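You operate a simulated robot arm through the tools that you are given. There is no shell and no other tool.

Carry out the task below with a simulated robot arm. There is one attempt and no reset: what you move stays moved.

Task
Swap the worn wax ring for the white one; wax dial to 3.
Fine: worn ring in the REJECT tray; shut the cover again.

The check looks at the end state, three seconds after you hand in, the way a careful person would. Anything else that was tipped, shoved, dropped, spilled or broken makes it a failure. A push-on lid holds only when it is set on centred and level and pressed home; a screw cap is set on level and turned clockwise until tight.

Robot
A 7-joint arm with a two-finger gripper, fixed in place. Base frame: the origin is at the foot of the arm, x ahead of it, y to its left, z up. Lengths are in mm, angles in rad, forces in N, time in s.
With the tool pointing down near the work surface it reaches from about 260 to 600 mm from the base axis. Its first joint turns from -2.496 to 2.496 rad. Payload 1.08 kg.
Tool frame: the origin (TCP) lies between the finger pads and is the grasp point; the fingertips stand 16 mm ahead of it; z points along the fingers, y is the line along which they close. Largest opening 88 mm; the body of the gripper starts 58 mm behind the TCP.
Orientation is that of the tool frame in the base frame, as a unit quaternion [w, x, y, z]. With the fingers straight down and closing along the base's y, the tool's x points along the base's -x, its y along +y and its z along -z.

Tools
- The arm moves only by the tool step_arm. Its argument "moves" is a list that holds one entry, the list of rows, each a list of 7 numbers: the turn, a rotation vector about the tool's x, y, z in units of 45 degrees (1.0 is 45 degrees), then the shift along the tool's x, y, z in units of 300 mm (1.0 is 300 mm), then the closure, from 0 (fully open) to 1 (shut). In form: [[[ax, ay, az, tx, ty, tz, jaw], ...]]. A call has 1 to 20 rows; each row is the pose to reach, as a shift and turn from the pose commanded when the call began, along the tool's axes at that moment. A call with a number of a shift or a turn outside -1 to 1 is refused whole. Rows are played at 5 a second. More than 50 mm and 0.15 rad between two rows, or a gripper value outside its range, and nothing of the call is played. Where a pose cannot be reached the arm comes as near as it can. A force on the tool above 40 N (or 10 N above the force at the start of the call, whichever is more), or a blocked arm, ends the call early, and 0.2 s more pass. The fingers move at their own pace and stop on an object; they squeeze with about 20 N. The grip force told is the motor's: it shows also when the fingers shut on nothing. Time passes only in rows, and 0.2 s behind the last, so rows that repeat a pose let the fingers close. The reply holds the time, the measured pose of the TCP, the force on the tool along the base axes, the opening and the grip force, in the units named above and with some noise, with the torque about the TCP (base axes, N m) and any sound that the robot's microphone picked up.
- Cameras (640 x 400 px; columns grow to the right, rows downward): "scene" is fixed at [219, 498.8, 745.8]; the picture's right is [-0.84, -0.55, 0.00], its down [-0.50, 0.76, -0.41] and it looks along [0.22, -0.34, -0.91] (base axes); focal length 314 px, centre (320, 200). "wrist" rides on the gripper at [82, -8, -92] in the tool frame; the picture's right is [0.10, 0.99, 0.00], its down [-0.70, 0.07, -0.71] and it looks along [-0.71, 0.07, 0.71] (tool axes); focal length 256 px, centre (320, 200). There is no depth. A picture from a camera that has moved, and an enlarged one, comes with that camera's place and axes in the base frame and with its lens.
- capture(camera): a new picture of that camera. It takes no simulated time.
- close_up(camera, box): a new picture of the part [left, top, right, bottom] of that camera's present view, enlarged. It takes no simulated time.
- job_done(): hands the job in; it is judged then, once.

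Places have to be worked out from the pictures, the camera data and where the tool is seen. Open the gripper and draw the arm clear of the work before you hand the job in, unless the task says otherwise.

The tools are called after ">>>" as a command line: name --argument value ..., lists and objects as JSON in quotes. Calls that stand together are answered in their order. step_arm: Moves the arm, as the interface text tells. Its arguments: {"type":"object","properties":{"moves":{"type":"array"}},"required":["moves"]} The other tools are called the same way: capture (camera) takes a picture; close_up (camera, box) takes an enlarged picture of a part of a camera's view; job_done () hands the job in.

At the start:

```text
clock: 0.0
ee_pos: [436.2, 208.2, 341.6]
orientation: [0.0, 0.0, 1.0, 0.0]
ft_force: [0.3, 0.3, -0.1]
wrist_torque: [-0.02, 0.02, -0.03]
opening: 88.1
gripper_force: 0.0
```

scene: 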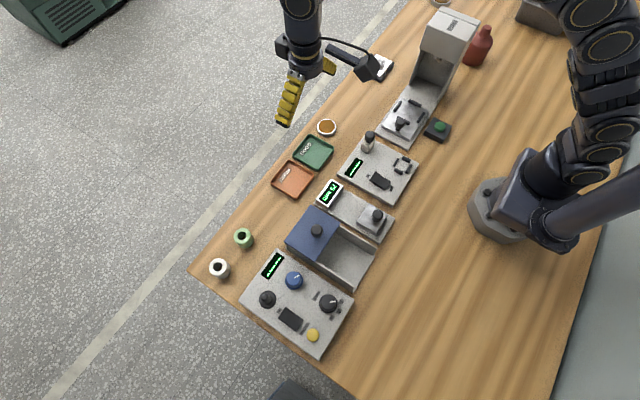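
wrist: 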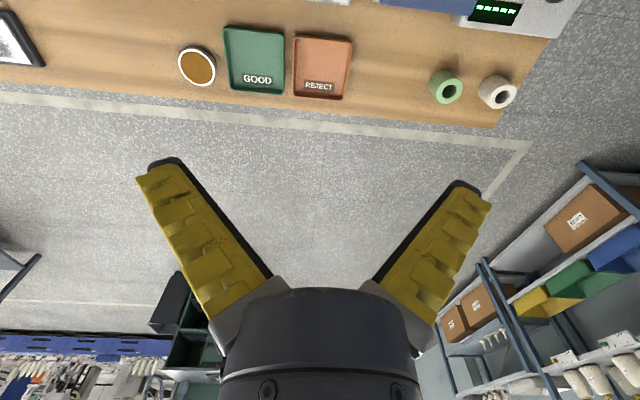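

I see a bench with several instruments, two trays, a green ring and a white ring, and a box with a blue cover. I'll take enlarged pictures to identify the parts.

>>> close_up --camera "scene" --box '[200, 180, 400, 360]'

>>> close_up --camera "scene" --box '[260, 100, 440, 220]'

>>> close_up --camera "scene" --box '[240, 240, 360, 360]'

>>> close_up --camera "scene" --box '[280, 170, 400, 290]'

```text
2.22 times, centred on (300, 270) of scene
camera zoom: at [219.0, 498.8, 745.8], right [-0.84, -0.55, 0.0], down [-0.5, 0.76, -0.41], along [0.22, -0.34, -0.91], focal length 698 px, centre (364, 44)
```

zoom: 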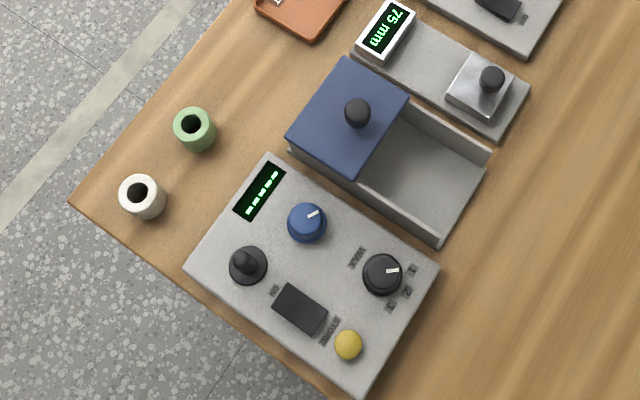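

```text
3.33 times, centred on (350, 160) of scene
camera zoom: at [219.0, 498.8, 745.8], right [-0.84, -0.55, 0.0], down [-0.5, 0.76, -0.41], along [0.22, -0.34, -0.91], focal length 1048 px, centre (220, 333)
```

zoom: 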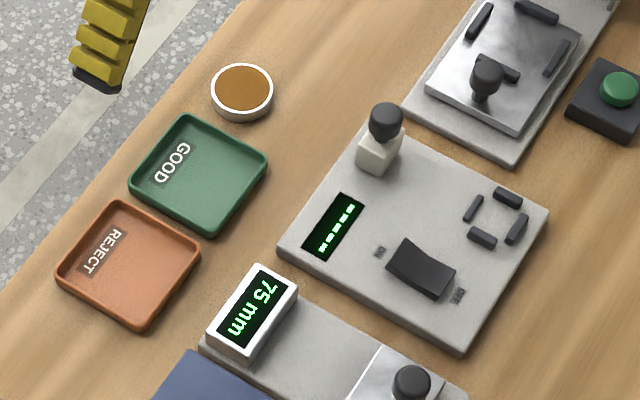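

```text
3.33 times, centred on (300, 300) of scene
camera zoom: at [219.0, 498.8, 745.8], right [-0.84, -0.55, 0.0], down [-0.5, 0.76, -0.41], along [0.22, -0.34, -0.91], focal length 1048 px, centre (387, -133)
```

zoom: 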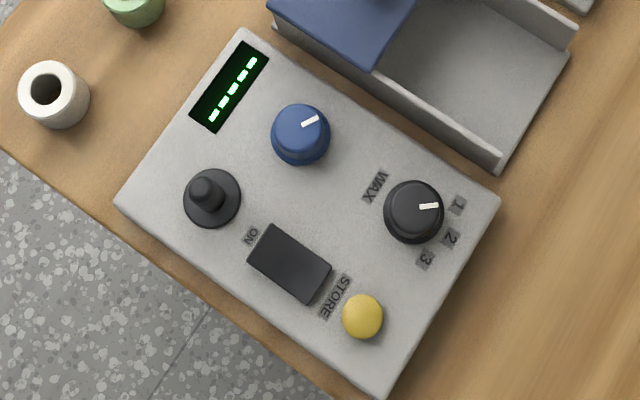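

```text
3.33 times, centred on (340, 230) of scene
camera zoom: at [219.0, 498.8, 745.8], right [-0.84, -0.55, 0.0], down [-0.5, 0.76, -0.41], along [0.22, -0.34, -0.91], focal length 1048 px, centre (253, 100)
```

zoom: 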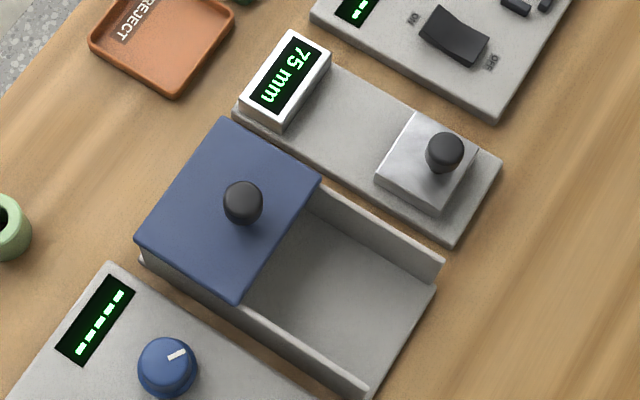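

Bench height is about z=0, the covered box sits near (310,316), its knob near (347,316), and the WAX dial near (242,429). The white ring is far out, near (495,497). I'll move and yaw the wrist camera to get a better view of the box and panel.

>>> step_arm --moves '[[[0, 0, -0.125, 0.044, -0.024, 0, 0], [0, 0, -0.25, 0.088, -0.048, 0, 0], [0, 0, -0.375, 0.132, -0.072, 0, 0], [0, 0, -0.5, 0.176, -0.096, 0, 0], [0, 0, -0.625, 0.22, -0.12, 0, 0], [0, 0, -0.75, 0.264, -0.144, 0, 0], [0, 0, -0.875, 0.308, -0.168, 0, 0], [0, 0, -1, 0.353, -0.193, 0, 0]]]'

```text
clock: 1.8
ee_pos: [332.6, 150.3, 344.6]
orientation: [0.0, -0.384, 0.923, 0.0]
ft_force: [-0.1, 0.7, 0.2]
wrist_torque: [-0.02, -0.01, 0.0]
opening: 87.9
gripper_force: 0.0
```

The move went as planned. I'll turn another 45 degrees so the wrist camera looks along +y.

>>> step_arm --moves '[[[0, 0, -0.15, 0, 0, 0, 0], [0, 0, -0.3, 0, 0, 0, 0], [0, 0, -0.45, 0, 0, 0, 0], [0, 0, -0.6, 0, 0, 0, 0], [0, 0, -0.75, 0, 0, 0, 0], [0, 0, -0.9, 0, 0, 0, 0], [0, 0, -1, 0, 0, 0, 0]]]'

>>> capture --camera "wrist"

>>> capture --camera "scene"

```text
clock: 3.4
ee_pos: [331.0, 150.2, 342.6]
orientation: [0.0, 0.707, -0.707, 0.0]
ft_force: [0.3, 0.1, 0.7]
wrist_torque: [0.01, 0.01, 0.0]
opening: 87.9
gripper_force: 0.1
```

```text
taken
camera wrist: at [339.8, 66.5, 434.8], right [-0.99, -0.1, 0.0], down [-0.07, 0.7, 0.71], along [-0.07, 0.71, -0.7], focal length 256 px, centre (320, 200)
```

wrist: 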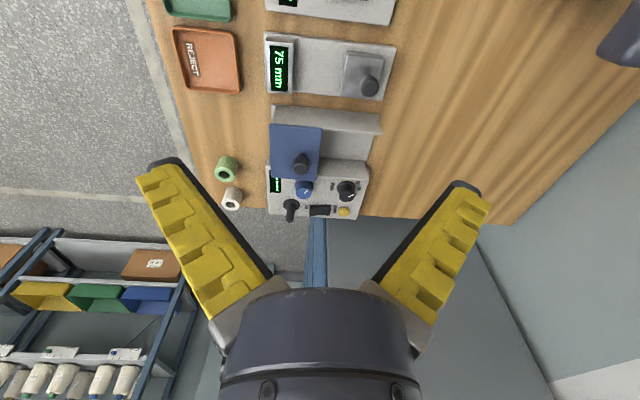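

```text
taken
```

scene: 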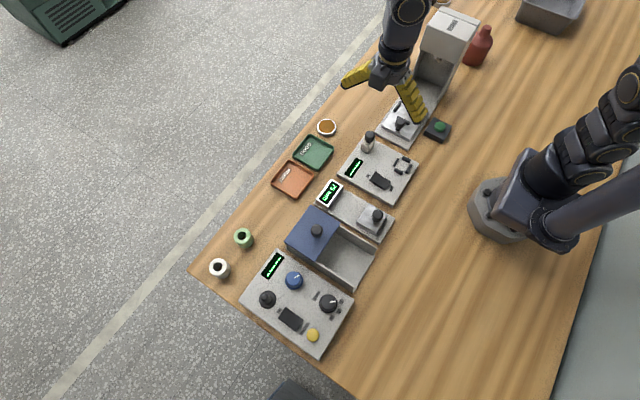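

The wrist camera now shows the box and panel from the side, so I'll enlarge that area.

>>> close_up --camera "wrist" --box '[210, 90, 400, 230]'

>>> close_up --camera "wrist" --box '[150, 20, 270, 220]'

```text
2.86 times, centred on (305, 160) of wrist
camera zoom: at [339.8, 66.5, 434.8], right [-0.99, -0.1, 0.0], down [-0.07, 0.7, 0.71], along [-0.07, 0.71, -0.7], focal length 731 px, centre (363, 314)
```

zoom: 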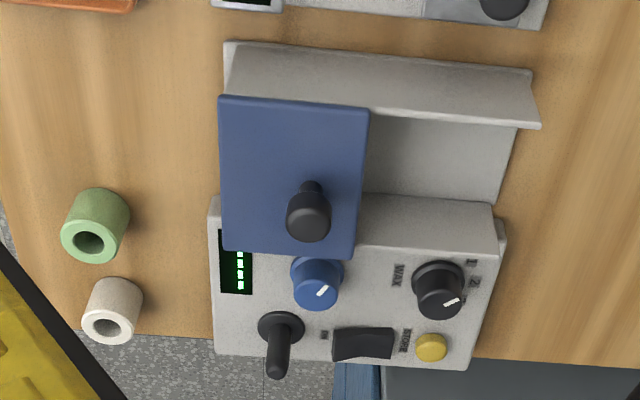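

```text
2.00 times, centred on (210, 120) of wrist
camera zoom: at [339.8, 66.5, 434.8], right [-0.99, -0.1, 0.0], down [-0.07, 0.7, 0.71], along [-0.07, 0.71, -0.7], focal length 512 px, centre (540, 360)
```

zoom: 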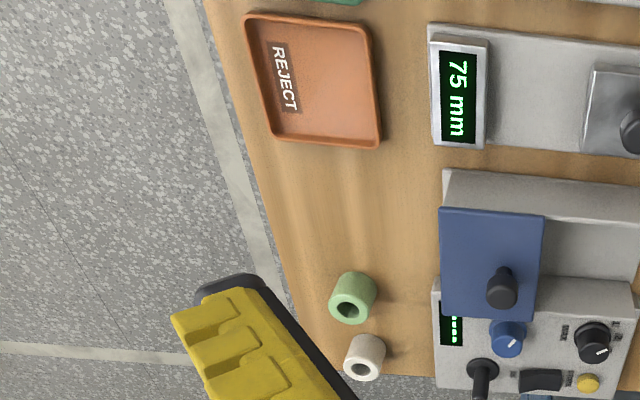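

From two views: the box spans roughly x 212–400, y 270–377, and its cover covers the far half at z≈75. The cover knob is near (344,322), topping out around z≈106. I'll hover above the knob with the jaws closing along x.

>>> step_arm --moves '[[[0, 0, 0, -0.072, -0.005, 0.076, 0], [0, 0, 0, -0.143, -0.011, 0.152, 0], [0, 0, 0, -0.215, -0.016, 0.228, 0], [0, 0, 0, -0.287, -0.022, 0.304, 0], [0, 0, 0, -0.358, -0.027, 0.379, 0], [0, 0, 0, -0.43, -0.032, 0.455, 0], [0, 0, 0, -0.501, -0.038, 0.531, 0], [0, 0, 0, -0.573, -0.043, 0.6, 0]]]'

>>> capture --camera "wrist"

>>> close_up --camera "scene" --box '[240, 160, 400, 300]'

```text
clock: 5.2
ee_pos: [342.0, 320.2, 163.4]
orientation: [0.0, 0.707, -0.707, 0.0]
ft_force: [0.0, 0.7, -0.1]
wrist_torque: [0.01, -0.01, -0.01]
opening: 87.9
gripper_force: 0.0
```

```text
taken
camera wrist: at [350.8, 237.3, 255.7], right [-0.99, -0.1, 0.0], down [-0.07, 0.7, 0.71], along [-0.07, 0.71, -0.7], focal length 256 px, centre (320, 200)
```

wrist: 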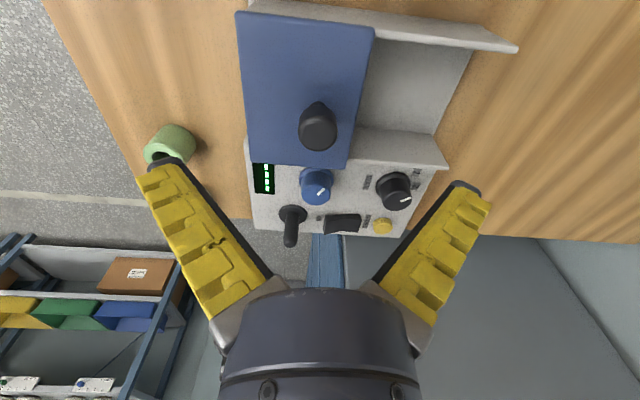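

```text
2.86 times, centred on (320, 230) of scene
camera zoom: at [219.0, 498.8, 745.8], right [-0.84, -0.55, 0.0], down [-0.5, 0.76, -0.41], along [0.22, -0.34, -0.91], focal length 898 px, centre (320, 114)
```

zoom: 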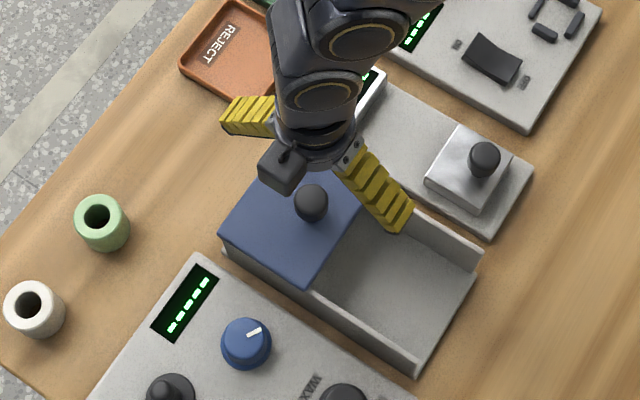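

The tool is directly above the knob and the knob appears centred between the fingers. I'll descend around it with jaws open, stopping at about TCP z=100.

>>> step_arm --moves '[[[0, 0, 0, -0.005, 0, 0.05, 0], [0, 0, 0, -0.01, 0, 0.1, 0], [0, 0, 0, -0.013, 0, 0.15, 0], [0, 0, 0, -0.013, 0, 0.18, 0], [0, 0, 0, -0.013, 0, 0.205, 0]]]'

>>> capture --camera "wrist"

>>> close_up --camera "scene" --box '[280, 190, 380, 270]'

```text
clock: 6.4
ee_pos: [343.5, 325.6, 101.5]
orientation: [0.0, -0.707, 0.707, 0.0]
ft_force: [-0.9, 0.2, -0.7]
wrist_torque: [0.01, 0.0, -0.02]
opening: 88.0
gripper_force: 0.1
```

```text
taken
camera wrist: at [351.7, 242.2, 192.9], right [-0.99, -0.1, 0.0], down [-0.07, 0.7, 0.71], along [-0.07, 0.71, -0.71], focal length 256 px, centre (320, 200)
```

wrist: 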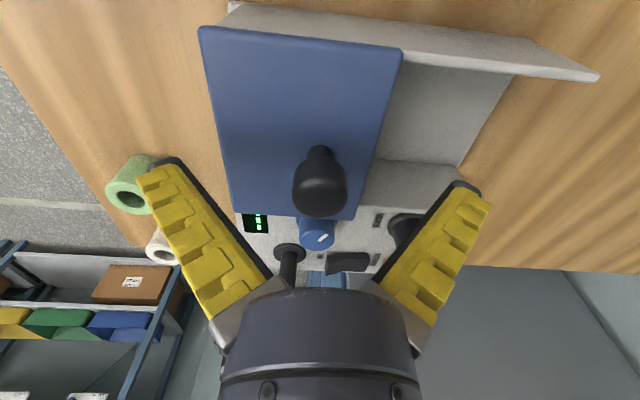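

```text
5.00 times, centred on (330, 230) of scene
camera zoom: at [219.0, 498.8, 745.8], right [-0.84, -0.55, 0.0], down [-0.5, 0.76, -0.41], along [0.22, -0.34, -0.91], focal length 1571 px, centre (270, 50)
```

zoom: 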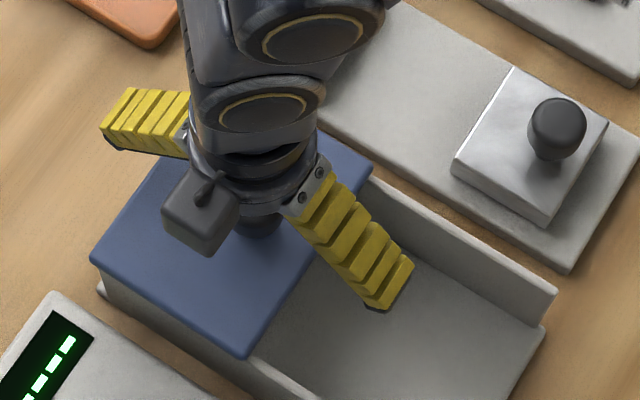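

The knob head sits at the TCP in the wrist view, between the pads. I'll close on it.

>>> step_arm --moves '[[[0, 0, 0, 0, 0, 0, 0.5], [0, 0, 0, 0, 0, 0, 1], [0, 0, 0, 0, 0, 0, 1], [0, 0, 0, 0, 0, 0, 1]]]'

>>> capture --camera "wrist"

```text
clock: 7.4
ee_pos: [343.7, 325.3, 100.9]
orientation: [0.0, 0.707, -0.707, 0.0]
ft_force: [-1.1, -3.9, 6.9]
wrist_torque: [-0.18, 0.0, -0.01]
opening: 19.3
gripper_force: 22.2
```

```text
taken
camera wrist: at [351.8, 242.1, 193.2], right [-0.99, -0.1, 0.0], down [-0.07, 0.7, 0.71], along [-0.07, 0.71, -0.7], focal length 256 px, centre (320, 200)
```

wrist: 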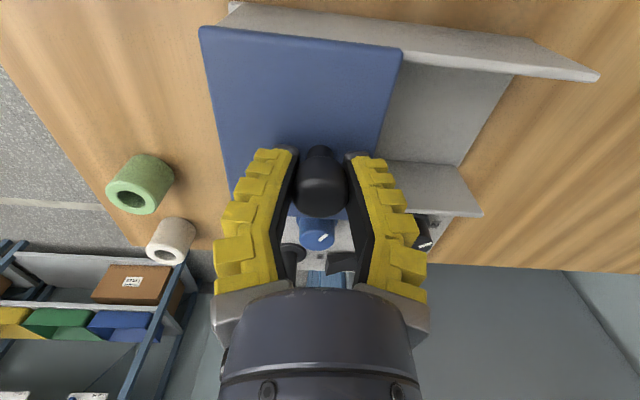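

The knob is gripped (19.3 mm). I'll pull gently 20 mm toward -x to test whether the cover slides.

>>> step_arm --moves '[[[0, 0, 0, 0, 0.01, 0, 1], [0, 0, 0, 0, 0.02, 0, 1], [0, 0, 0, 0, 0.035, 0, 1], [0, 0, 0, 0, 0.05, 0, 1], [0, 0, 0, 0, 0.067, 0, 1]]]'

>>> capture --camera "wrist"

>>> close_up --camera "scene" --box '[240, 160, 400, 300]'

```text
clock: 8.6
ee_pos: [323.2, 325.5, 100.4]
orientation: [-0.002, -0.707, 0.707, 0.0]
ft_force: [0.7, -13.9, 9.7]
wrist_torque: [0.0, -0.03, 0.02]
opening: 18.2
gripper_force: 21.9
```

```text
taken
camera wrist: at [331.9, 242.6, 192.1], right [-0.99, -0.1, 0.0], down [-0.07, 0.7, 0.71], along [-0.07, 0.7, -0.71], focal length 256 px, centre (320, 200)
```

wrist: 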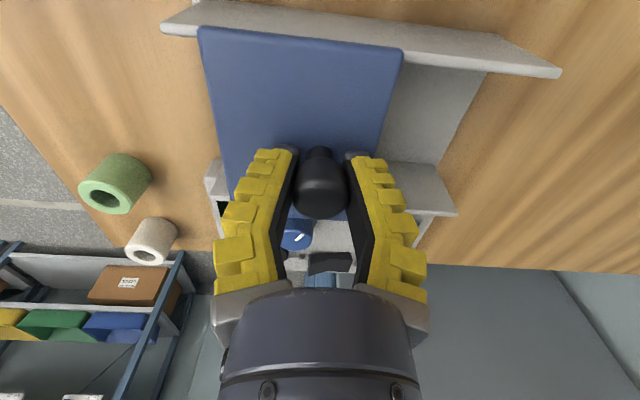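

```text
2.86 times, centred on (320, 230) of scene
camera zoom: at [219.0, 498.8, 745.8], right [-0.84, -0.55, 0.0], down [-0.5, 0.76, -0.41], along [0.22, -0.34, -0.91], focal length 898 px, centre (320, 114)
```

zoom: 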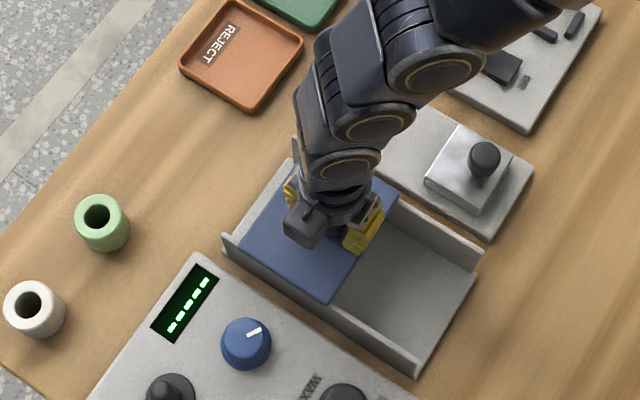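

The cover slides along its rails. There is some sideways load (-14 N in y), so I'll ease about 3 mm toward -y while sliding another 75 mm.

>>> step_arm --moves '[[[0, 0, 0, 0.005, 0, 0, 1], [0, 0, 0, 0.01, 0.025, 0, 1], [0, 0, 0, 0.01, 0.06, 0, 1], [0, 0, 0, 0.01, 0.1, 0, 1], [0, 0, 0, 0.01, 0.14, 0, 1], [0, 0, 0, 0.01, 0.18, 0, 1], [0, 0, 0, 0.01, 0.215, 0, 1], [0, 0, 0, 0.01, 0.25, 0, 1]]]'

>>> close_up --camera "scene" --box '[240, 160, 400, 300]'

```text
clock: 10.4
ee_pos: [250.7, 324.8, 101.3]
orientation: [0.002, -0.707, 0.707, 0.0]
ft_force: [-1.9, 27.3, -4.9]
wrist_torque: [0.08, 0.01, 0.03]
opening: 13.7
gripper_force: 22.2
```

```text
2.86 times, centred on (320, 230) of scene
camera zoom: at [219.0, 498.8, 745.8], right [-0.84, -0.55, 0.0], down [-0.5, 0.76, -0.41], along [0.22, -0.34, -0.91], focal length 898 px, centre (320, 114)
```

zoom: 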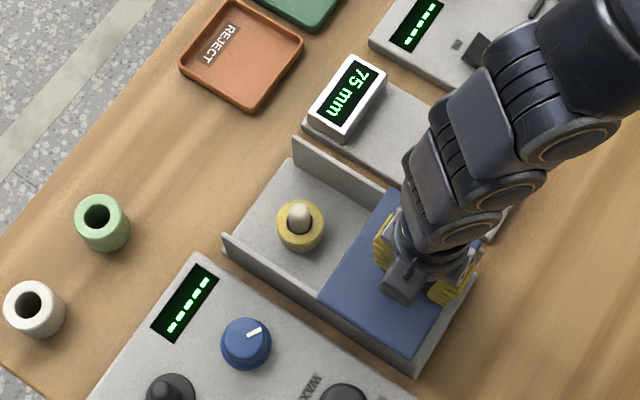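

The cover is open, revealing the yellow worn ring on a peg near (352,325). I'll release the knob and rise straight up.

>>> step_arm --moves '[[[0, 0, 0, 0, 0, 0, 0.6], [0, 0, 0, 0, 0, 0, 0.3], [0, 0, 0, 0, 0, 0, 0.2], [0, 0, 0, 0, 0, -0.1, 0.2], [0, 0, 0, 0, 0, -0.25, 0.2], [0, 0, 0, 0, 0, -0.4, 0.2], [0, 0, 0, 0, 0, -0.55, 0.2]]]'

>>> capture --camera "wrist"

>>> close_up --camera "scene" --box '[240, 160, 400, 300]'

```text
clock: 12.0
ee_pos: [251.7, 322.0, 266.1]
orientation: [-0.001, -0.707, 0.707, 0.0]
ft_force: [-0.6, -0.3, -0.7]
wrist_torque: [0.0, 0.0, -0.01]
opening: 73.2
gripper_force: 2.3
```

```text
taken
camera wrist: at [260.0, 237.7, 357.2], right [-0.99, -0.1, 0.0], down [-0.07, 0.7, 0.71], along [-0.07, 0.7, -0.71], focal length 256 px, centre (320, 200)
```

wrist: 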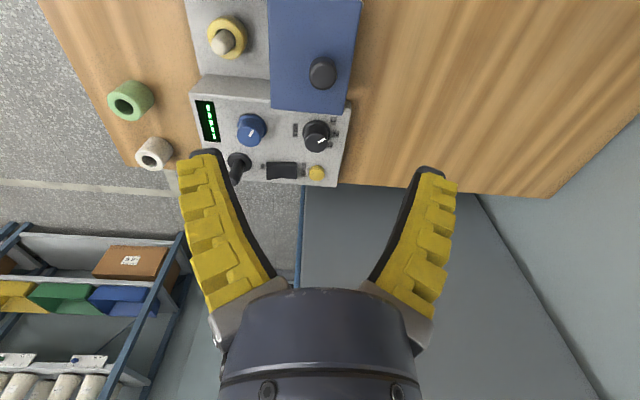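

```text
2.86 times, centred on (320, 230) of scene
camera zoom: at [219.0, 498.8, 745.8], right [-0.84, -0.55, 0.0], down [-0.5, 0.76, -0.41], along [0.22, -0.34, -0.91], focal length 898 px, centre (320, 114)
```

zoom: 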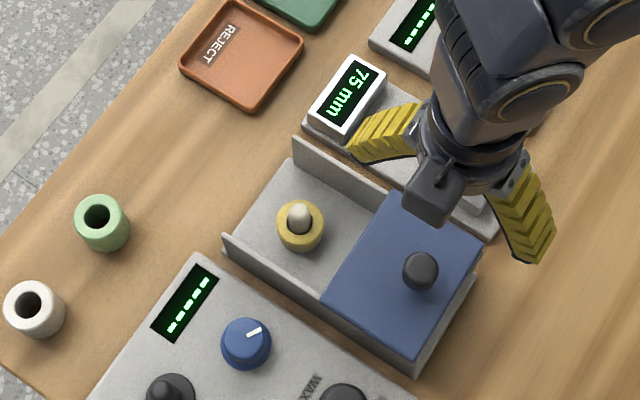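

The cover stayed put. I'll move above the worn ring to see it better.

>>> step_arm --moves '[[[0, 0, 0, 0, -0.06, 0, 0.2], [0, 0, 0, 0, -0.12, 0, 0.1], [0, 0, 0, 0, -0.19, 0, 0], [0, 0, 0, 0, -0.26, 0, 0], [0, 0, 0, 0, -0.333, 0, 0]]]'

>>> close_up --camera "wrist" --box '[230, 20, 420, 180]'

>>> capture --camera "wrist"

>>> close_up --camera "scene" --box '[280, 190, 360, 250]'

```text
clock: 13.2
ee_pos: [351.0, 323.8, 268.3]
orientation: [0.0, 0.708, -0.707, 0.0]
ft_force: [0.6, -0.5, 0.7]
wrist_torque: [-0.02, -0.02, 0.01]
opening: 88.1
gripper_force: 0.1
```

```text
2.50 times, centred on (325, 100) of wrist
camera zoom: at [359.1, 240.5, 359.4], right [-0.99, -0.1, 0.0], down [-0.07, 0.7, 0.71], along [-0.07, 0.71, -0.7], focal length 640 px, centre (308, 450)
```

zoom: 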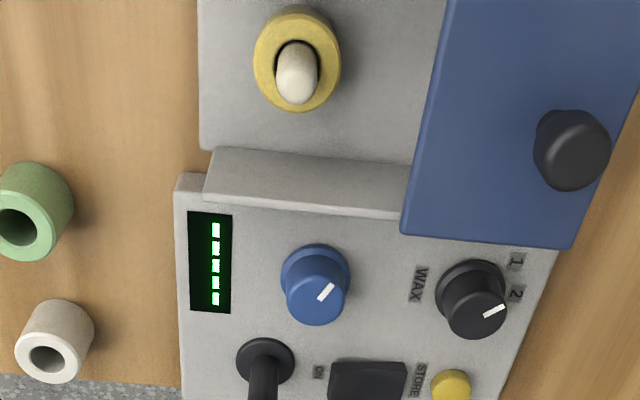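

```text
taken
camera wrist: at [359.1, 240.5, 359.4], right [-0.99, -0.1, 0.0], down [-0.07, 0.7, 0.71], along [-0.07, 0.71, -0.7], focal length 256 px, centre (320, 200)
```

wrist: 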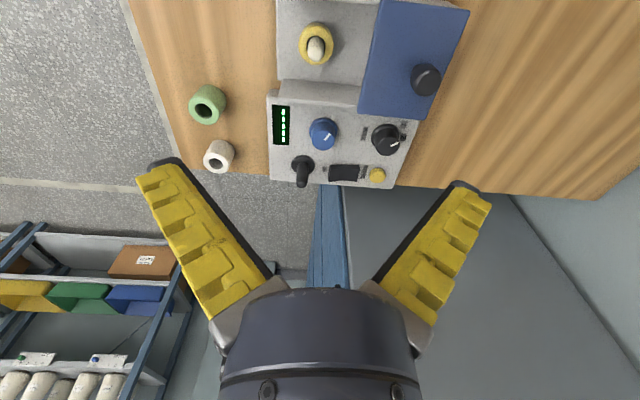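

```text
6.67 times, centred on (320, 220) of scene
camera zoom: at [219.0, 498.8, 745.8], right [-0.84, -0.55, 0.0], down [-0.5, 0.76, -0.41], along [0.22, -0.34, -0.91], focal length 2095 px, centre (320, 67)
```

zoom: 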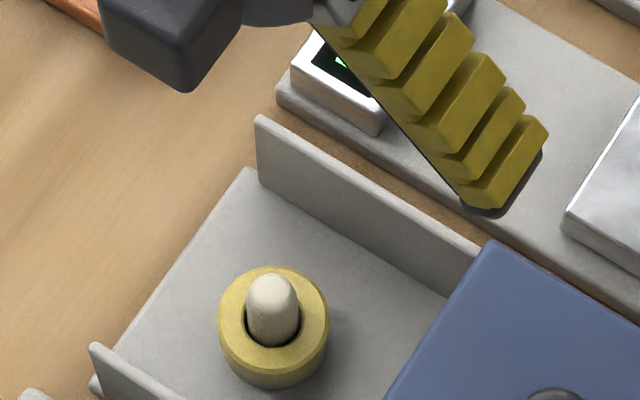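

The worn ring's centre triangulates to about (354,323), top at z≈40, and the peg tip is around z≈70. I'll set the opening to about 60 mm to clear the cover edge and descend to z≈130 to recheck the alignment.

>>> step_arm --moves '[[[0, 0, 0, 0, -0.006, 0.1, 0.2], [0, 0, 0, 0, -0.012, 0.2, 0.32], [0, 0, 0, 0, -0.012, 0.3, 0.32], [0, 0, 0, 0, -0.012, 0.4, 0.32], [0, 0, 0, 0, -0.012, 0.46, 0.32]]]'

>>> capture --camera "wrist"

>>> close_up --camera "scene" --box '[280, 190, 380, 270]'

```text
clock: 14.4
ee_pos: [354.4, 322.3, 128.5]
orientation: [-0.001, -0.707, 0.707, 0.0]
ft_force: [-0.3, 0.4, -0.8]
wrist_torque: [-0.02, -0.02, 0.0]
opening: 64.2
gripper_force: 3.0
```

```text
taken
camera wrist: at [363.8, 239.3, 220.3], right [-0.99, -0.1, 0.0], down [-0.07, 0.7, 0.71], along [-0.07, 0.7, -0.71], focal length 256 px, centre (320, 200)
```

wrist: 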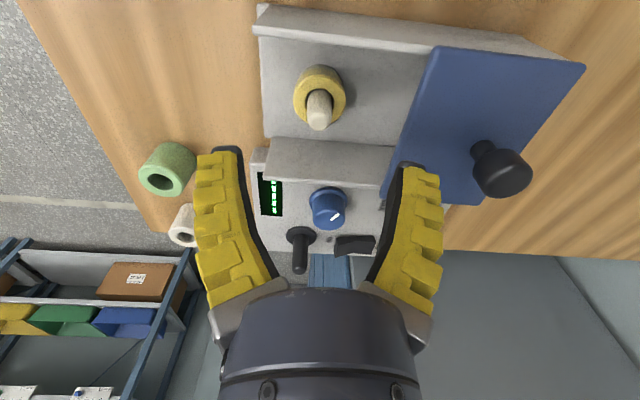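

```text
5.00 times, centred on (330, 230) of scene
camera zoom: at [219.0, 498.8, 745.8], right [-0.84, -0.55, 0.0], down [-0.5, 0.76, -0.41], along [0.22, -0.34, -0.91], focal length 1571 px, centre (270, 50)
```

zoom: 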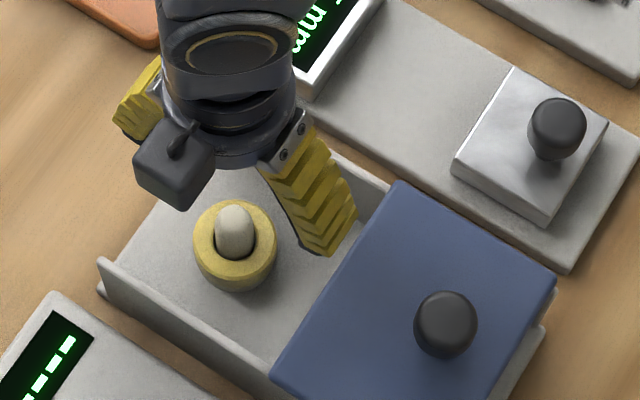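

The ring is aligned under the tool axis and the fingers clear the cover edge by about 14 mm. I'll descend to TCP z≈31.

>>> step_arm --moves '[[[0, 0, 0, 0, 0, 0.06, 0.32], [0, 0, 0, 0, 0, 0.12, 0.32], [0, 0, 0, 0, 0, 0.18, 0.32], [0, 0, 0, 0, 0, 0.24, 0.32], [0, 0, 0, 0, 0, 0.29, 0.32], [0, 0, 0, 0, 0, 0.325, 0.32]]]'

>>> capture --camera "wrist"

>>> close_up --camera "scene" --box '[280, 190, 380, 270]'

```text
clock: 15.3
ee_pos: [358.4, 322.8, 76.1]
orientation: [-0.009, 0.707, -0.707, 0.003]
ft_force: [2.5, -2.5, 11.4]
wrist_torque: [-0.1, 0.58, 0.17]
opening: 64.8
gripper_force: 6.8
stopped in row 4: the force on the tool passed its limit at 53 N (the readings are from after the stop); the commanded pose is now the measured one
```

```text
taken
camera wrist: at [366.1, 238.9, 165.8], right [-0.99, -0.1, -0.02], down [-0.08, 0.69, 0.71], along [-0.06, 0.71, -0.7], focal length 256 px, centre (320, 200)
```

wrist: 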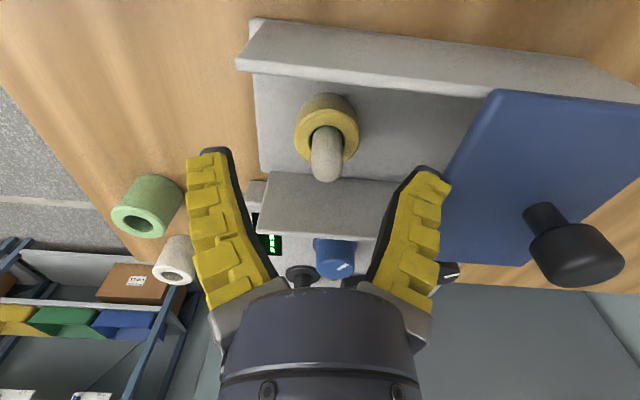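

```text
5.00 times, centred on (330, 230) of scene
camera zoom: at [219.0, 498.8, 745.8], right [-0.84, -0.55, 0.0], down [-0.5, 0.76, -0.41], along [0.22, -0.34, -0.91], focal length 1571 px, centre (270, 50)
```

zoom: 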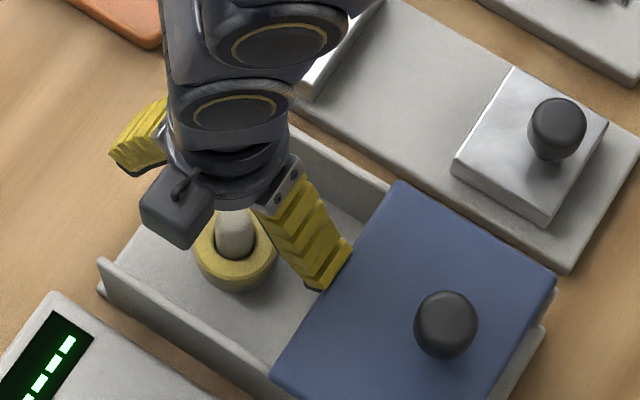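

The outer side of the -x finger touched the cover edge; the cover itself has not visibly moved. I'll lift, level the tool, narrow the jaws and shift a few mm toward +x to clear it.

>>> step_arm --moves '[[[0, 0, 0, 0, 0, -0.05, 0.32], [-0.02, 0.01, 0, 0, 0, -0.12, 0.4], [-0.022, 0.011, 0, 0, 0, -0.17, 0.5], [-0.022, 0.011, 0, 0, 0, -0.17, 0.5]]]'

>>> close_up --camera "scene" --box '[280, 190, 380, 270]'

>>> capture --camera "wrist"

```text
clock: 16.3
ee_pos: [359.6, 322.9, 123.7]
orientation: [0.001, 0.707, -0.707, -0.002]
ft_force: [-0.6, 0.7, -0.1]
wrist_torque: [0.02, -0.02, 0.03]
opening: 48.5
gripper_force: 3.3
```

```text
5.00 times, centred on (330, 230) of scene
camera zoom: at [219.0, 498.8, 745.8], right [-0.84, -0.55, 0.0], down [-0.5, 0.76, -0.41], along [0.22, -0.34, -0.91], focal length 1571 px, centre (270, 50)
```

zoom: 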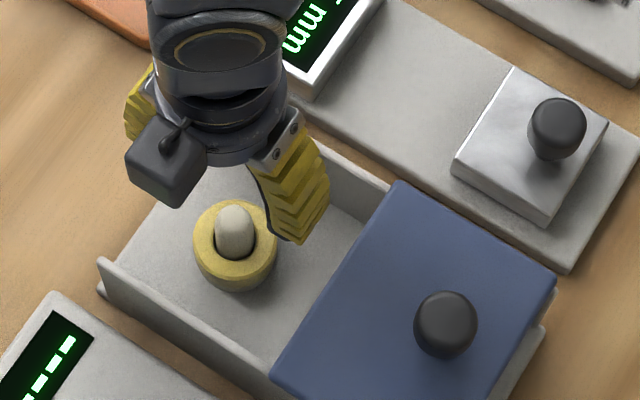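

```text
taken
camera wrist: at [367.9, 238.8, 216.0], right [-0.99, -0.1, 0.0], down [-0.07, 0.7, 0.71], along [-0.07, 0.71, -0.7], focal length 256 px, centre (320, 200)
```

wrist: 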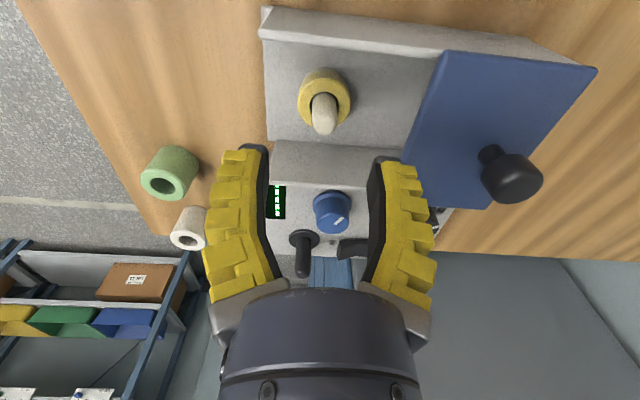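

The tool is level at x=359.6 with a 48.5 mm opening. I'll shift to x≈356.5 and descend carefully to z≈31.

>>> step_arm --moves '[[[0, 0, 0, 0, 0.01, 0.0, 0.48], [0, 0, 0, 0, 0.01, 0.06, 0.48], [0, 0, 0, 0, 0.01, 0.11, 0.48], [0, 0, 0, 0, 0.01, 0.16, 0.48], [0, 0, 0, 0, 0.01, 0.21, 0.48], [0, 0, 0, 0, 0.01, 0.26, 0.48], [0, 0, 0, 0, 0.01, 0.305, 0.48]]]'

>>> capture --camera "wrist"

>>> close_up --camera "scene" --box '[280, 190, 380, 270]'

```text
clock: 17.9
ee_pos: [356.5, 322.0, 35.6]
orientation: [-0.002, -0.706, 0.708, 0.002]
ft_force: [0.1, 0.5, 0.2]
wrist_torque: [0.04, 0.02, -0.01]
opening: 50.6
gripper_force: 3.4
```

```text
taken
camera wrist: at [365.9, 238.9, 126.2], right [-0.99, -0.1, 0.0], down [-0.07, 0.7, 0.71], along [-0.07, 0.71, -0.7], focal length 256 px, centre (320, 200)
```

wrist: 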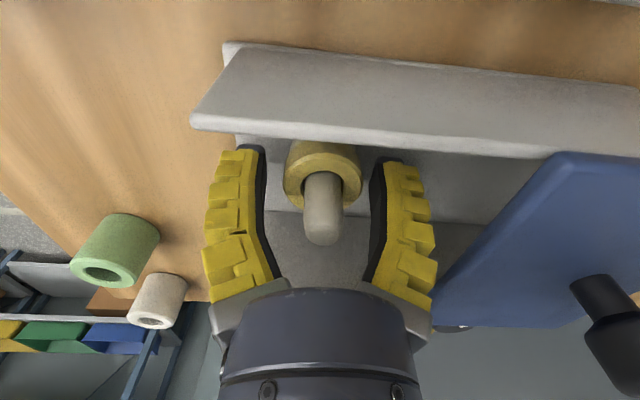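

```text
5.00 times, centred on (330, 230) of scene
camera zoom: at [219.0, 498.8, 745.8], right [-0.84, -0.55, 0.0], down [-0.5, 0.76, -0.41], along [0.22, -0.34, -0.91], focal length 1571 px, centre (270, 50)
```

zoom: 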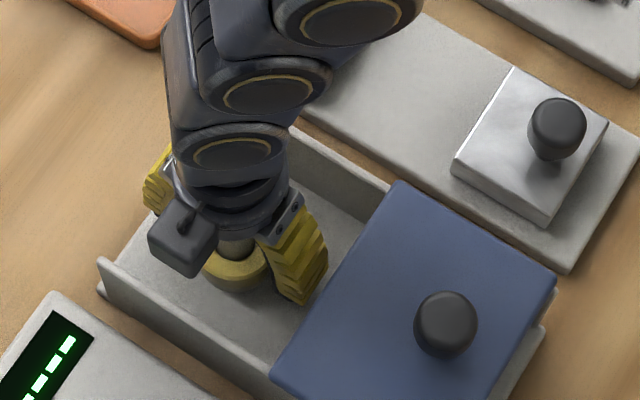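

The ring is between the pads, about 2 mm toward -x of centre. I'll centre, go a little lower, and close on it.

>>> step_arm --moves '[[[0, 0, 0, 0, 0.003, 0.01, 0.48], [0, 0, 0, 0, 0.006, 0.022, 0.48], [0, 0, 0, 0, 0.006, 0.022, 0.6], [0, 0, 0, 0, 0.006, 0.022, 0.8], [0, 0, 0, 0, 0.006, 0.022, 1], [0, 0, 0, 0, 0.006, 0.022, 1]]]'

>>> capture --camera "wrist"

```text
clock: 19.3
ee_pos: [354.7, 322.6, 27.2]
orientation: [0.0, -0.706, 0.708, 0.001]
ft_force: [7.4, -1.0, 7.5]
wrist_torque: [0.07, -0.1, -0.08]
opening: 34.3
gripper_force: 20.2
```

```text
taken
camera wrist: at [363.4, 238.4, 119.3], right [-0.99, -0.1, 0.0], down [-0.07, 0.7, 0.71], along [-0.07, 0.71, -0.7], focal length 256 px, centre (320, 200)
```

wrist: 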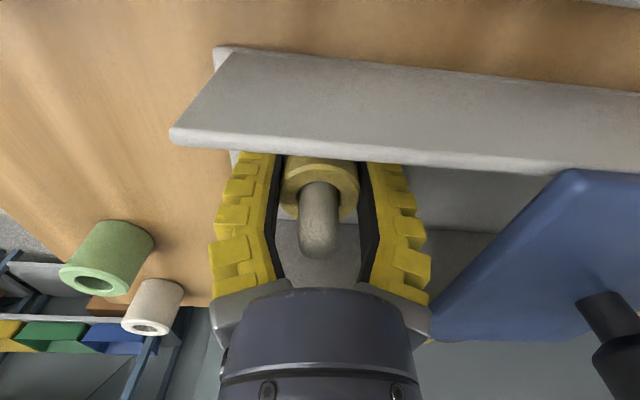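

The ring is gripped at 34 mm. I'll lift it straight up off the peg.

>>> step_arm --moves '[[[0, 0, 0, 0, 0, -0.03, 1], [0, 0, 0, 0, 0, -0.08, 1], [0, 0, 0, 0, 0, -0.14, 1], [0, 0, 0, 0, 0, -0.2, 1], [0, 0, 0, 0, 0, -0.27, 1], [0, 0, 0, 0, 0, -0.34, 1], [0, 0, 0, 0, 0, -0.42, 1], [0, 0, 0, 0, 0, -0.5, 1]]]'

>>> capture --camera "wrist"

>>> close_up --camera "scene" --box '[240, 150, 400, 290]'

```text
clock: 21.1
ee_pos: [354.0, 321.2, 177.4]
orientation: [-0.001, -0.707, 0.708, 0.001]
ft_force: [-0.1, 0.6, 0.2]
wrist_torque: [-0.01, -0.01, 0.02]
opening: 33.4
gripper_force: 20.1
```

```text
taken
camera wrist: at [362.7, 237.4, 269.5], right [-0.99, -0.1, 0.0], down [-0.07, 0.7, 0.71], along [-0.07, 0.71, -0.7], focal length 256 px, centre (320, 200)
```

wrist: 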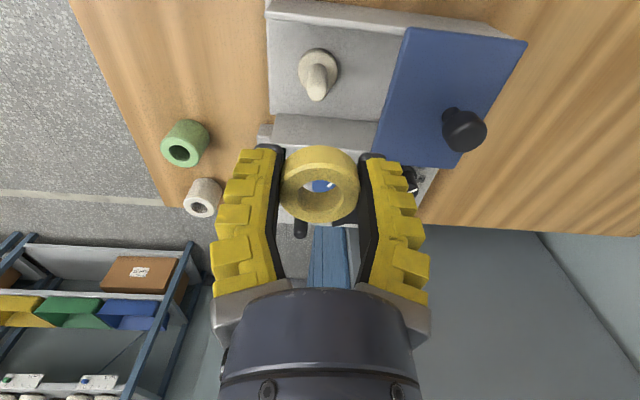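

```text
2.86 times, centred on (320, 220) of scene
camera zoom: at [219.0, 498.8, 745.8], right [-0.84, -0.55, 0.0], down [-0.5, 0.76, -0.41], along [0.22, -0.34, -0.91], focal length 898 px, centre (320, 143)
```

zoom: 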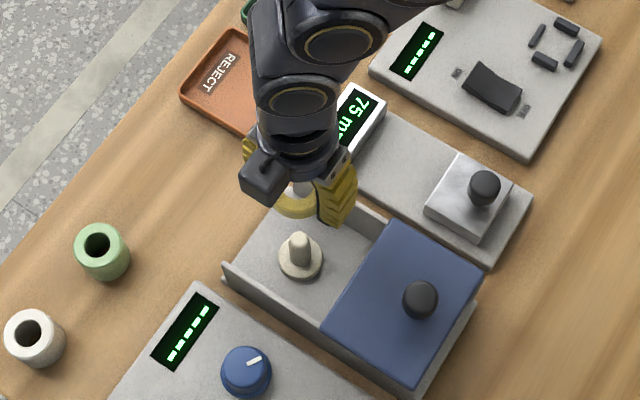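

The ring is free and the peg (with a flange at z≈14) is at about (355,321.5). I'll carry the ring over the REJECT tray centre near (492,213), yawing 45° so the fingers line up with the tray's diagonal.

>>> step_arm --moves '[[[0, 0, 0.1, 0.036, -0.046, 0, 1], [0, 0, 0.2, 0.072, -0.092, 0, 1], [0, 0, 0.3, 0.108, -0.138, 0, 1], [0, 0, 0.4, 0.144, -0.184, 0, 1], [0, 0, 0.5, 0.18, -0.23, 0, 1], [0, 0, 0.6, 0.216, -0.276, 0, 1], [0, 0, 0.7, 0.252, -0.322, 0, 1], [0, 0, 0.8, 0.288, -0.368, 0, 1], [0, 0, 0.9, 0.324, -0.414, 0, 1], [0, 0, 1.0, 0.36, -0.46, 0, 1]]]'

>>> capture --camera "wrist"

>>> close_up --camera "scene" --box '[240, 120, 360, 220]'

```text
clock: 23.3
ee_pos: [490.3, 212.7, 177.0]
orientation: [-0.002, -0.382, 0.924, 0.0]
ft_force: [1.6, -0.3, -0.1]
wrist_torque: [0.0, 0.01, 0.0]
opening: 33.6
gripper_force: 20.0
```

```text
taken
camera wrist: at [438.8, 148.2, 268.1], right [-0.77, 0.63, 0.0], down [0.45, 0.55, 0.71], along [0.45, 0.55, -0.71], focal length 256 px, centre (320, 200)
```

wrist: 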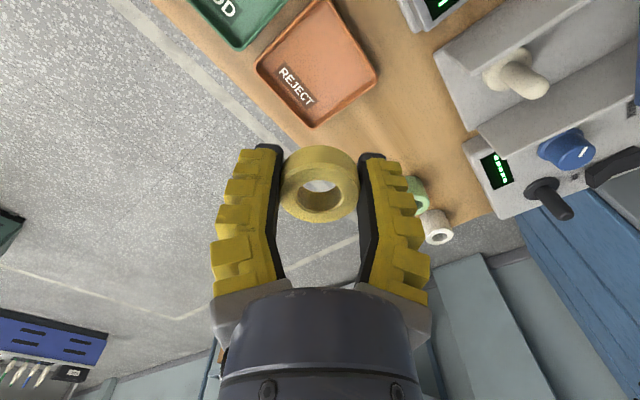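

```text
4.00 times, centred on (300, 170) of scene
camera zoom: at [219.0, 498.8, 745.8], right [-0.84, -0.55, 0.0], down [-0.5, 0.76, -0.41], along [0.22, -0.34, -0.91], focal length 1257 px, centre (400, 320)
```

zoom: 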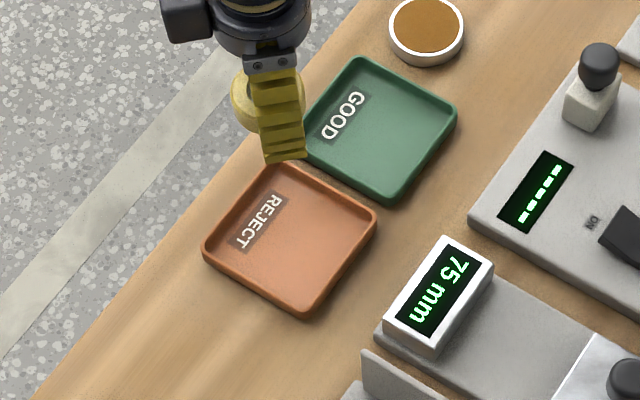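

The ring is right over the tray centre (predicted and seen pixel agree). I'll descend to about TCP z=21.

>>> step_arm --moves '[[[0, 0, 0, 0, 0, 0.08, 1], [0, 0, 0, 0, 0, 0.16, 1], [0, 0, 0, 0, 0, 0.24, 1], [0, 0, 0, 0, 0, 0.32, 1], [0, 0, 0, 0, 0, 0.39, 1], [0, 0, 0, 0, 0, 0.45, 1], [0, 0, 0, 0, 0, 0.49, 1], [0, 0, 0, 0, 0, 0.52, 1], [0, 0, 0, 0, 0, 0.52, 1]]]'

>>> capture --camera "wrist"

>>> close_up --camera "scene" --box '[240, 120, 360, 220]'

```text
clock: 25.3
ee_pos: [492.2, 213.9, 22.0]
orientation: [-0.001, -0.382, 0.924, 0.0]
ft_force: [0.3, 0.2, -0.4]
wrist_torque: [-0.01, 0.02, -0.02]
opening: 32.9
gripper_force: 19.6
```

```text
taken
camera wrist: at [440.4, 148.7, 113.2], right [-0.78, 0.63, 0.0], down [0.45, 0.55, 0.71], along [0.45, 0.55, -0.71], focal length 256 px, centre (320, 200)
```

wrist: 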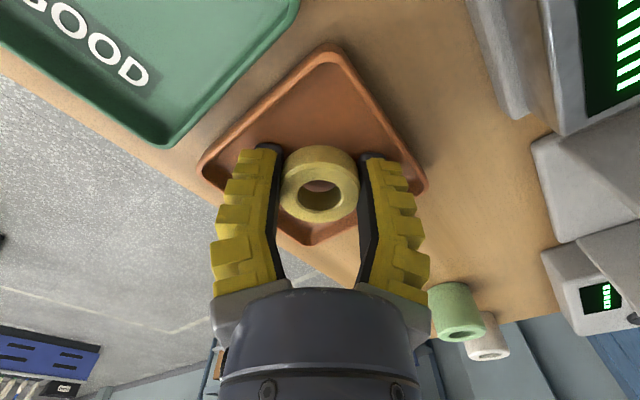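

```text
4.00 times, centred on (300, 170) of scene
camera zoom: at [219.0, 498.8, 745.8], right [-0.84, -0.55, 0.0], down [-0.5, 0.76, -0.41], along [0.22, -0.34, -0.91], focal length 1257 px, centre (400, 320)
```

zoom: 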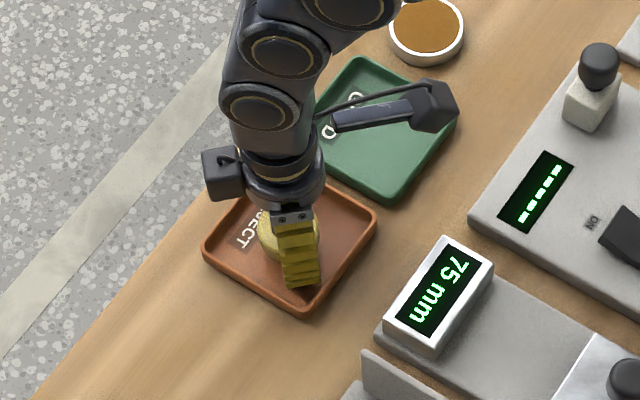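

The ring is within the tray a few mm above its floor. I'll lower 3 mm, open the jaws only partway, then rise.

>>> step_arm --moves '[[[0, 0, 0, 0, 0, 0.005, 1], [0, 0, 0, 0, 0, 0.01, 1], [0, 0, 0, 0, 0, 0.01, 0.65], [0, 0, 0, 0, 0, 0.01, 0.5], [0, 0, 0, 0, 0, 0.01, 0.48], [0, 0, 0, 0, 0, -0.05, 0.48], [0, 0, 0, 0, 0, -0.15, 0.48], [0, 0, 0, 0, 0, -0.28, 0.48], [0, 0, 0, 0, 0, -0.42, 0.3], [0, 0, 0, 0, 0, -0.56, 0]]]'

>>> capture --camera "wrist"

>>> close_up --camera "scene" --box '[240, 120, 360, 220]'

```text
clock: 27.5
ee_pos: [492.6, 214.1, 189.7]
orientation: [-0.003, -0.382, 0.924, 0.002]
ft_force: [0.2, 0.3, -0.1]
wrist_torque: [0.02, 0.01, -0.01]
opening: 88.2
gripper_force: 0.0
```

```text
taken
camera wrist: at [440.8, 148.1, 281.5], right [-0.78, 0.63, 0.0], down [0.45, 0.55, 0.71], along [0.44, 0.55, -0.71], focal length 256 px, centre (320, 200)
```

wrist: 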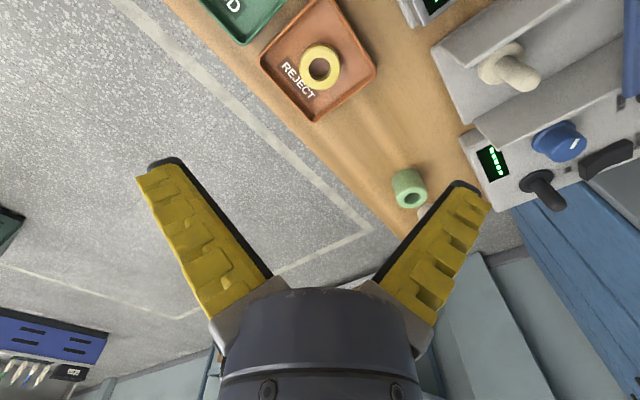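

```text
4.00 times, centred on (300, 170) of scene
camera zoom: at [219.0, 498.8, 745.8], right [-0.84, -0.55, 0.0], down [-0.5, 0.76, -0.41], along [0.22, -0.34, -0.91], focal length 1257 px, centre (400, 320)
```

zoom: 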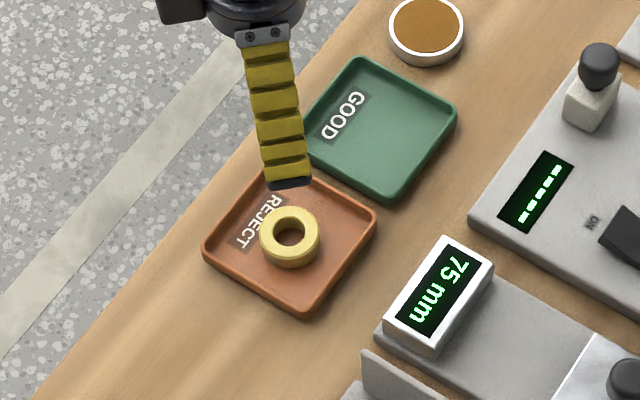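

The worn ring lies flat in the REJECT tray. The white ring triangulates to about (495,496), top z≈39, r≈700, so it needs an outward-tilted tool; I'll go to about (400,400,200) while tilting 45° outward.

>>> step_arm --moves '[[[0, -0.1, 0, -0.022, 0.066, -0.003, 0], [0, -0.2, 0, -0.044, 0.131, -0.007, 0], [0, -0.3, 0, -0.066, 0.197, -0.01, 0], [0, -0.4, 0, -0.088, 0.263, -0.013, 0], [0, -0.5, 0, -0.11, 0.329, -0.017, 0], [0, -0.6, 0, -0.132, 0.394, -0.02, 0], [0, -0.7, 0, -0.154, 0.46, -0.023, 0], [0, -0.8, 0, -0.176, 0.526, -0.027, 0], [0, -0.9, 0, -0.198, 0.591, -0.03, 0], [0, -1.0, 0, -0.22, 0.657, -0.033, 0]]]'

>>> capture --camera "wrist"

>>> capture --camera "scene"

```text
clock: 29.7
ee_pos: [399.7, 399.7, 199.2]
orientation: [0.353, -0.353, 0.854, 0.148]
ft_force: [0.7, 0.0, 0.3]
wrist_torque: [-0.01, -0.01, -0.02]
opening: 88.0
gripper_force: 0.1
```

```text
taken
camera wrist: at [317.5, 305.6, 205.9], right [-0.75, 0.65, -0.07], down [-0.05, 0.05, 1.0], along [0.65, 0.76, 0.0], focal length 256 px, centre (320, 200)
```

wrist: 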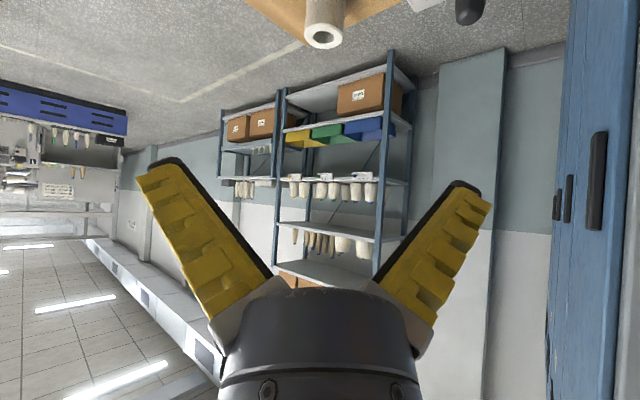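

```text
taken
```

scene: 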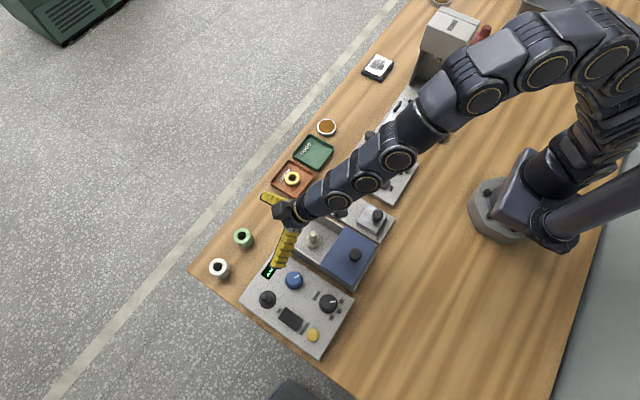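

The arm reached the tilted pose exactly and the white ring is in line (column 322). I'll move to a pre-grasp point 90 mm behind the white ring along the tool axis, with the jaws at about 65 mm.

>>> step_arm --moves '[[[0, 0, 0, 0.015, 0, 0.072, 0.1], [0, 0, 0, 0.031, 0.001, 0.143, 0.2], [0, 0, 0, 0.046, 0.001, 0.215, 0.3], [0, 0, 0, 0.062, 0.001, 0.287, 0.3], [0, 0, 0, 0.078, 0.002, 0.358, 0.3], [0, 0, 0, 0.093, 0.002, 0.43, 0.3]]]'

>>> capture --camera "wrist"

>>> close_up --camera "scene" --box '[190, 180, 350, 310]'

```text
clock: 31.1
ee_pos: [448.5, 451.4, 87.1]
orientation: [0.353, -0.353, 0.854, 0.147]
ft_force: [0.1, 0.0, 0.8]
wrist_torque: [0.06, 0.03, -0.02]
opening: 65.4
gripper_force: 2.4
```

```text
taken
camera wrist: at [368.1, 357.9, 93.6], right [-0.75, 0.65, -0.07], down [-0.05, 0.05, 1.0], along [0.65, 0.76, 0.0], focal length 256 px, centre (320, 200)
```

wrist: 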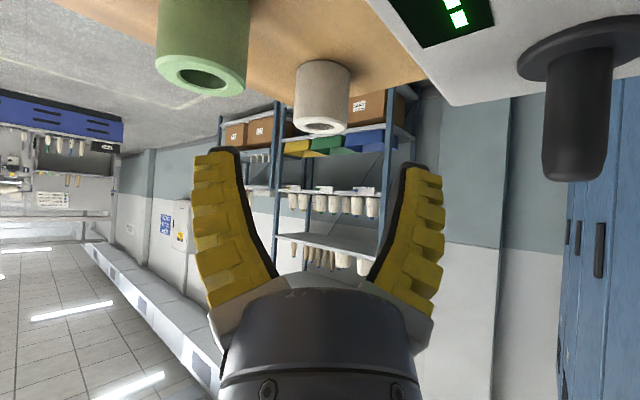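

```text
3.08 times, centred on (270, 245) of scene
camera zoom: at [219.0, 498.8, 745.8], right [-0.84, -0.55, 0.0], down [-0.5, 0.76, -0.41], along [0.22, -0.34, -0.91], focal length 967 px, centre (474, 62)
```

zoom: 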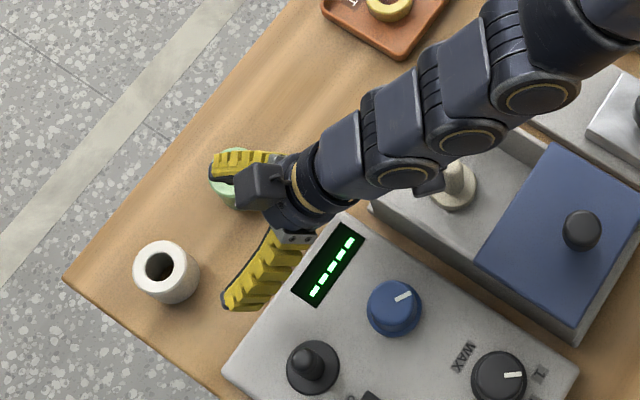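

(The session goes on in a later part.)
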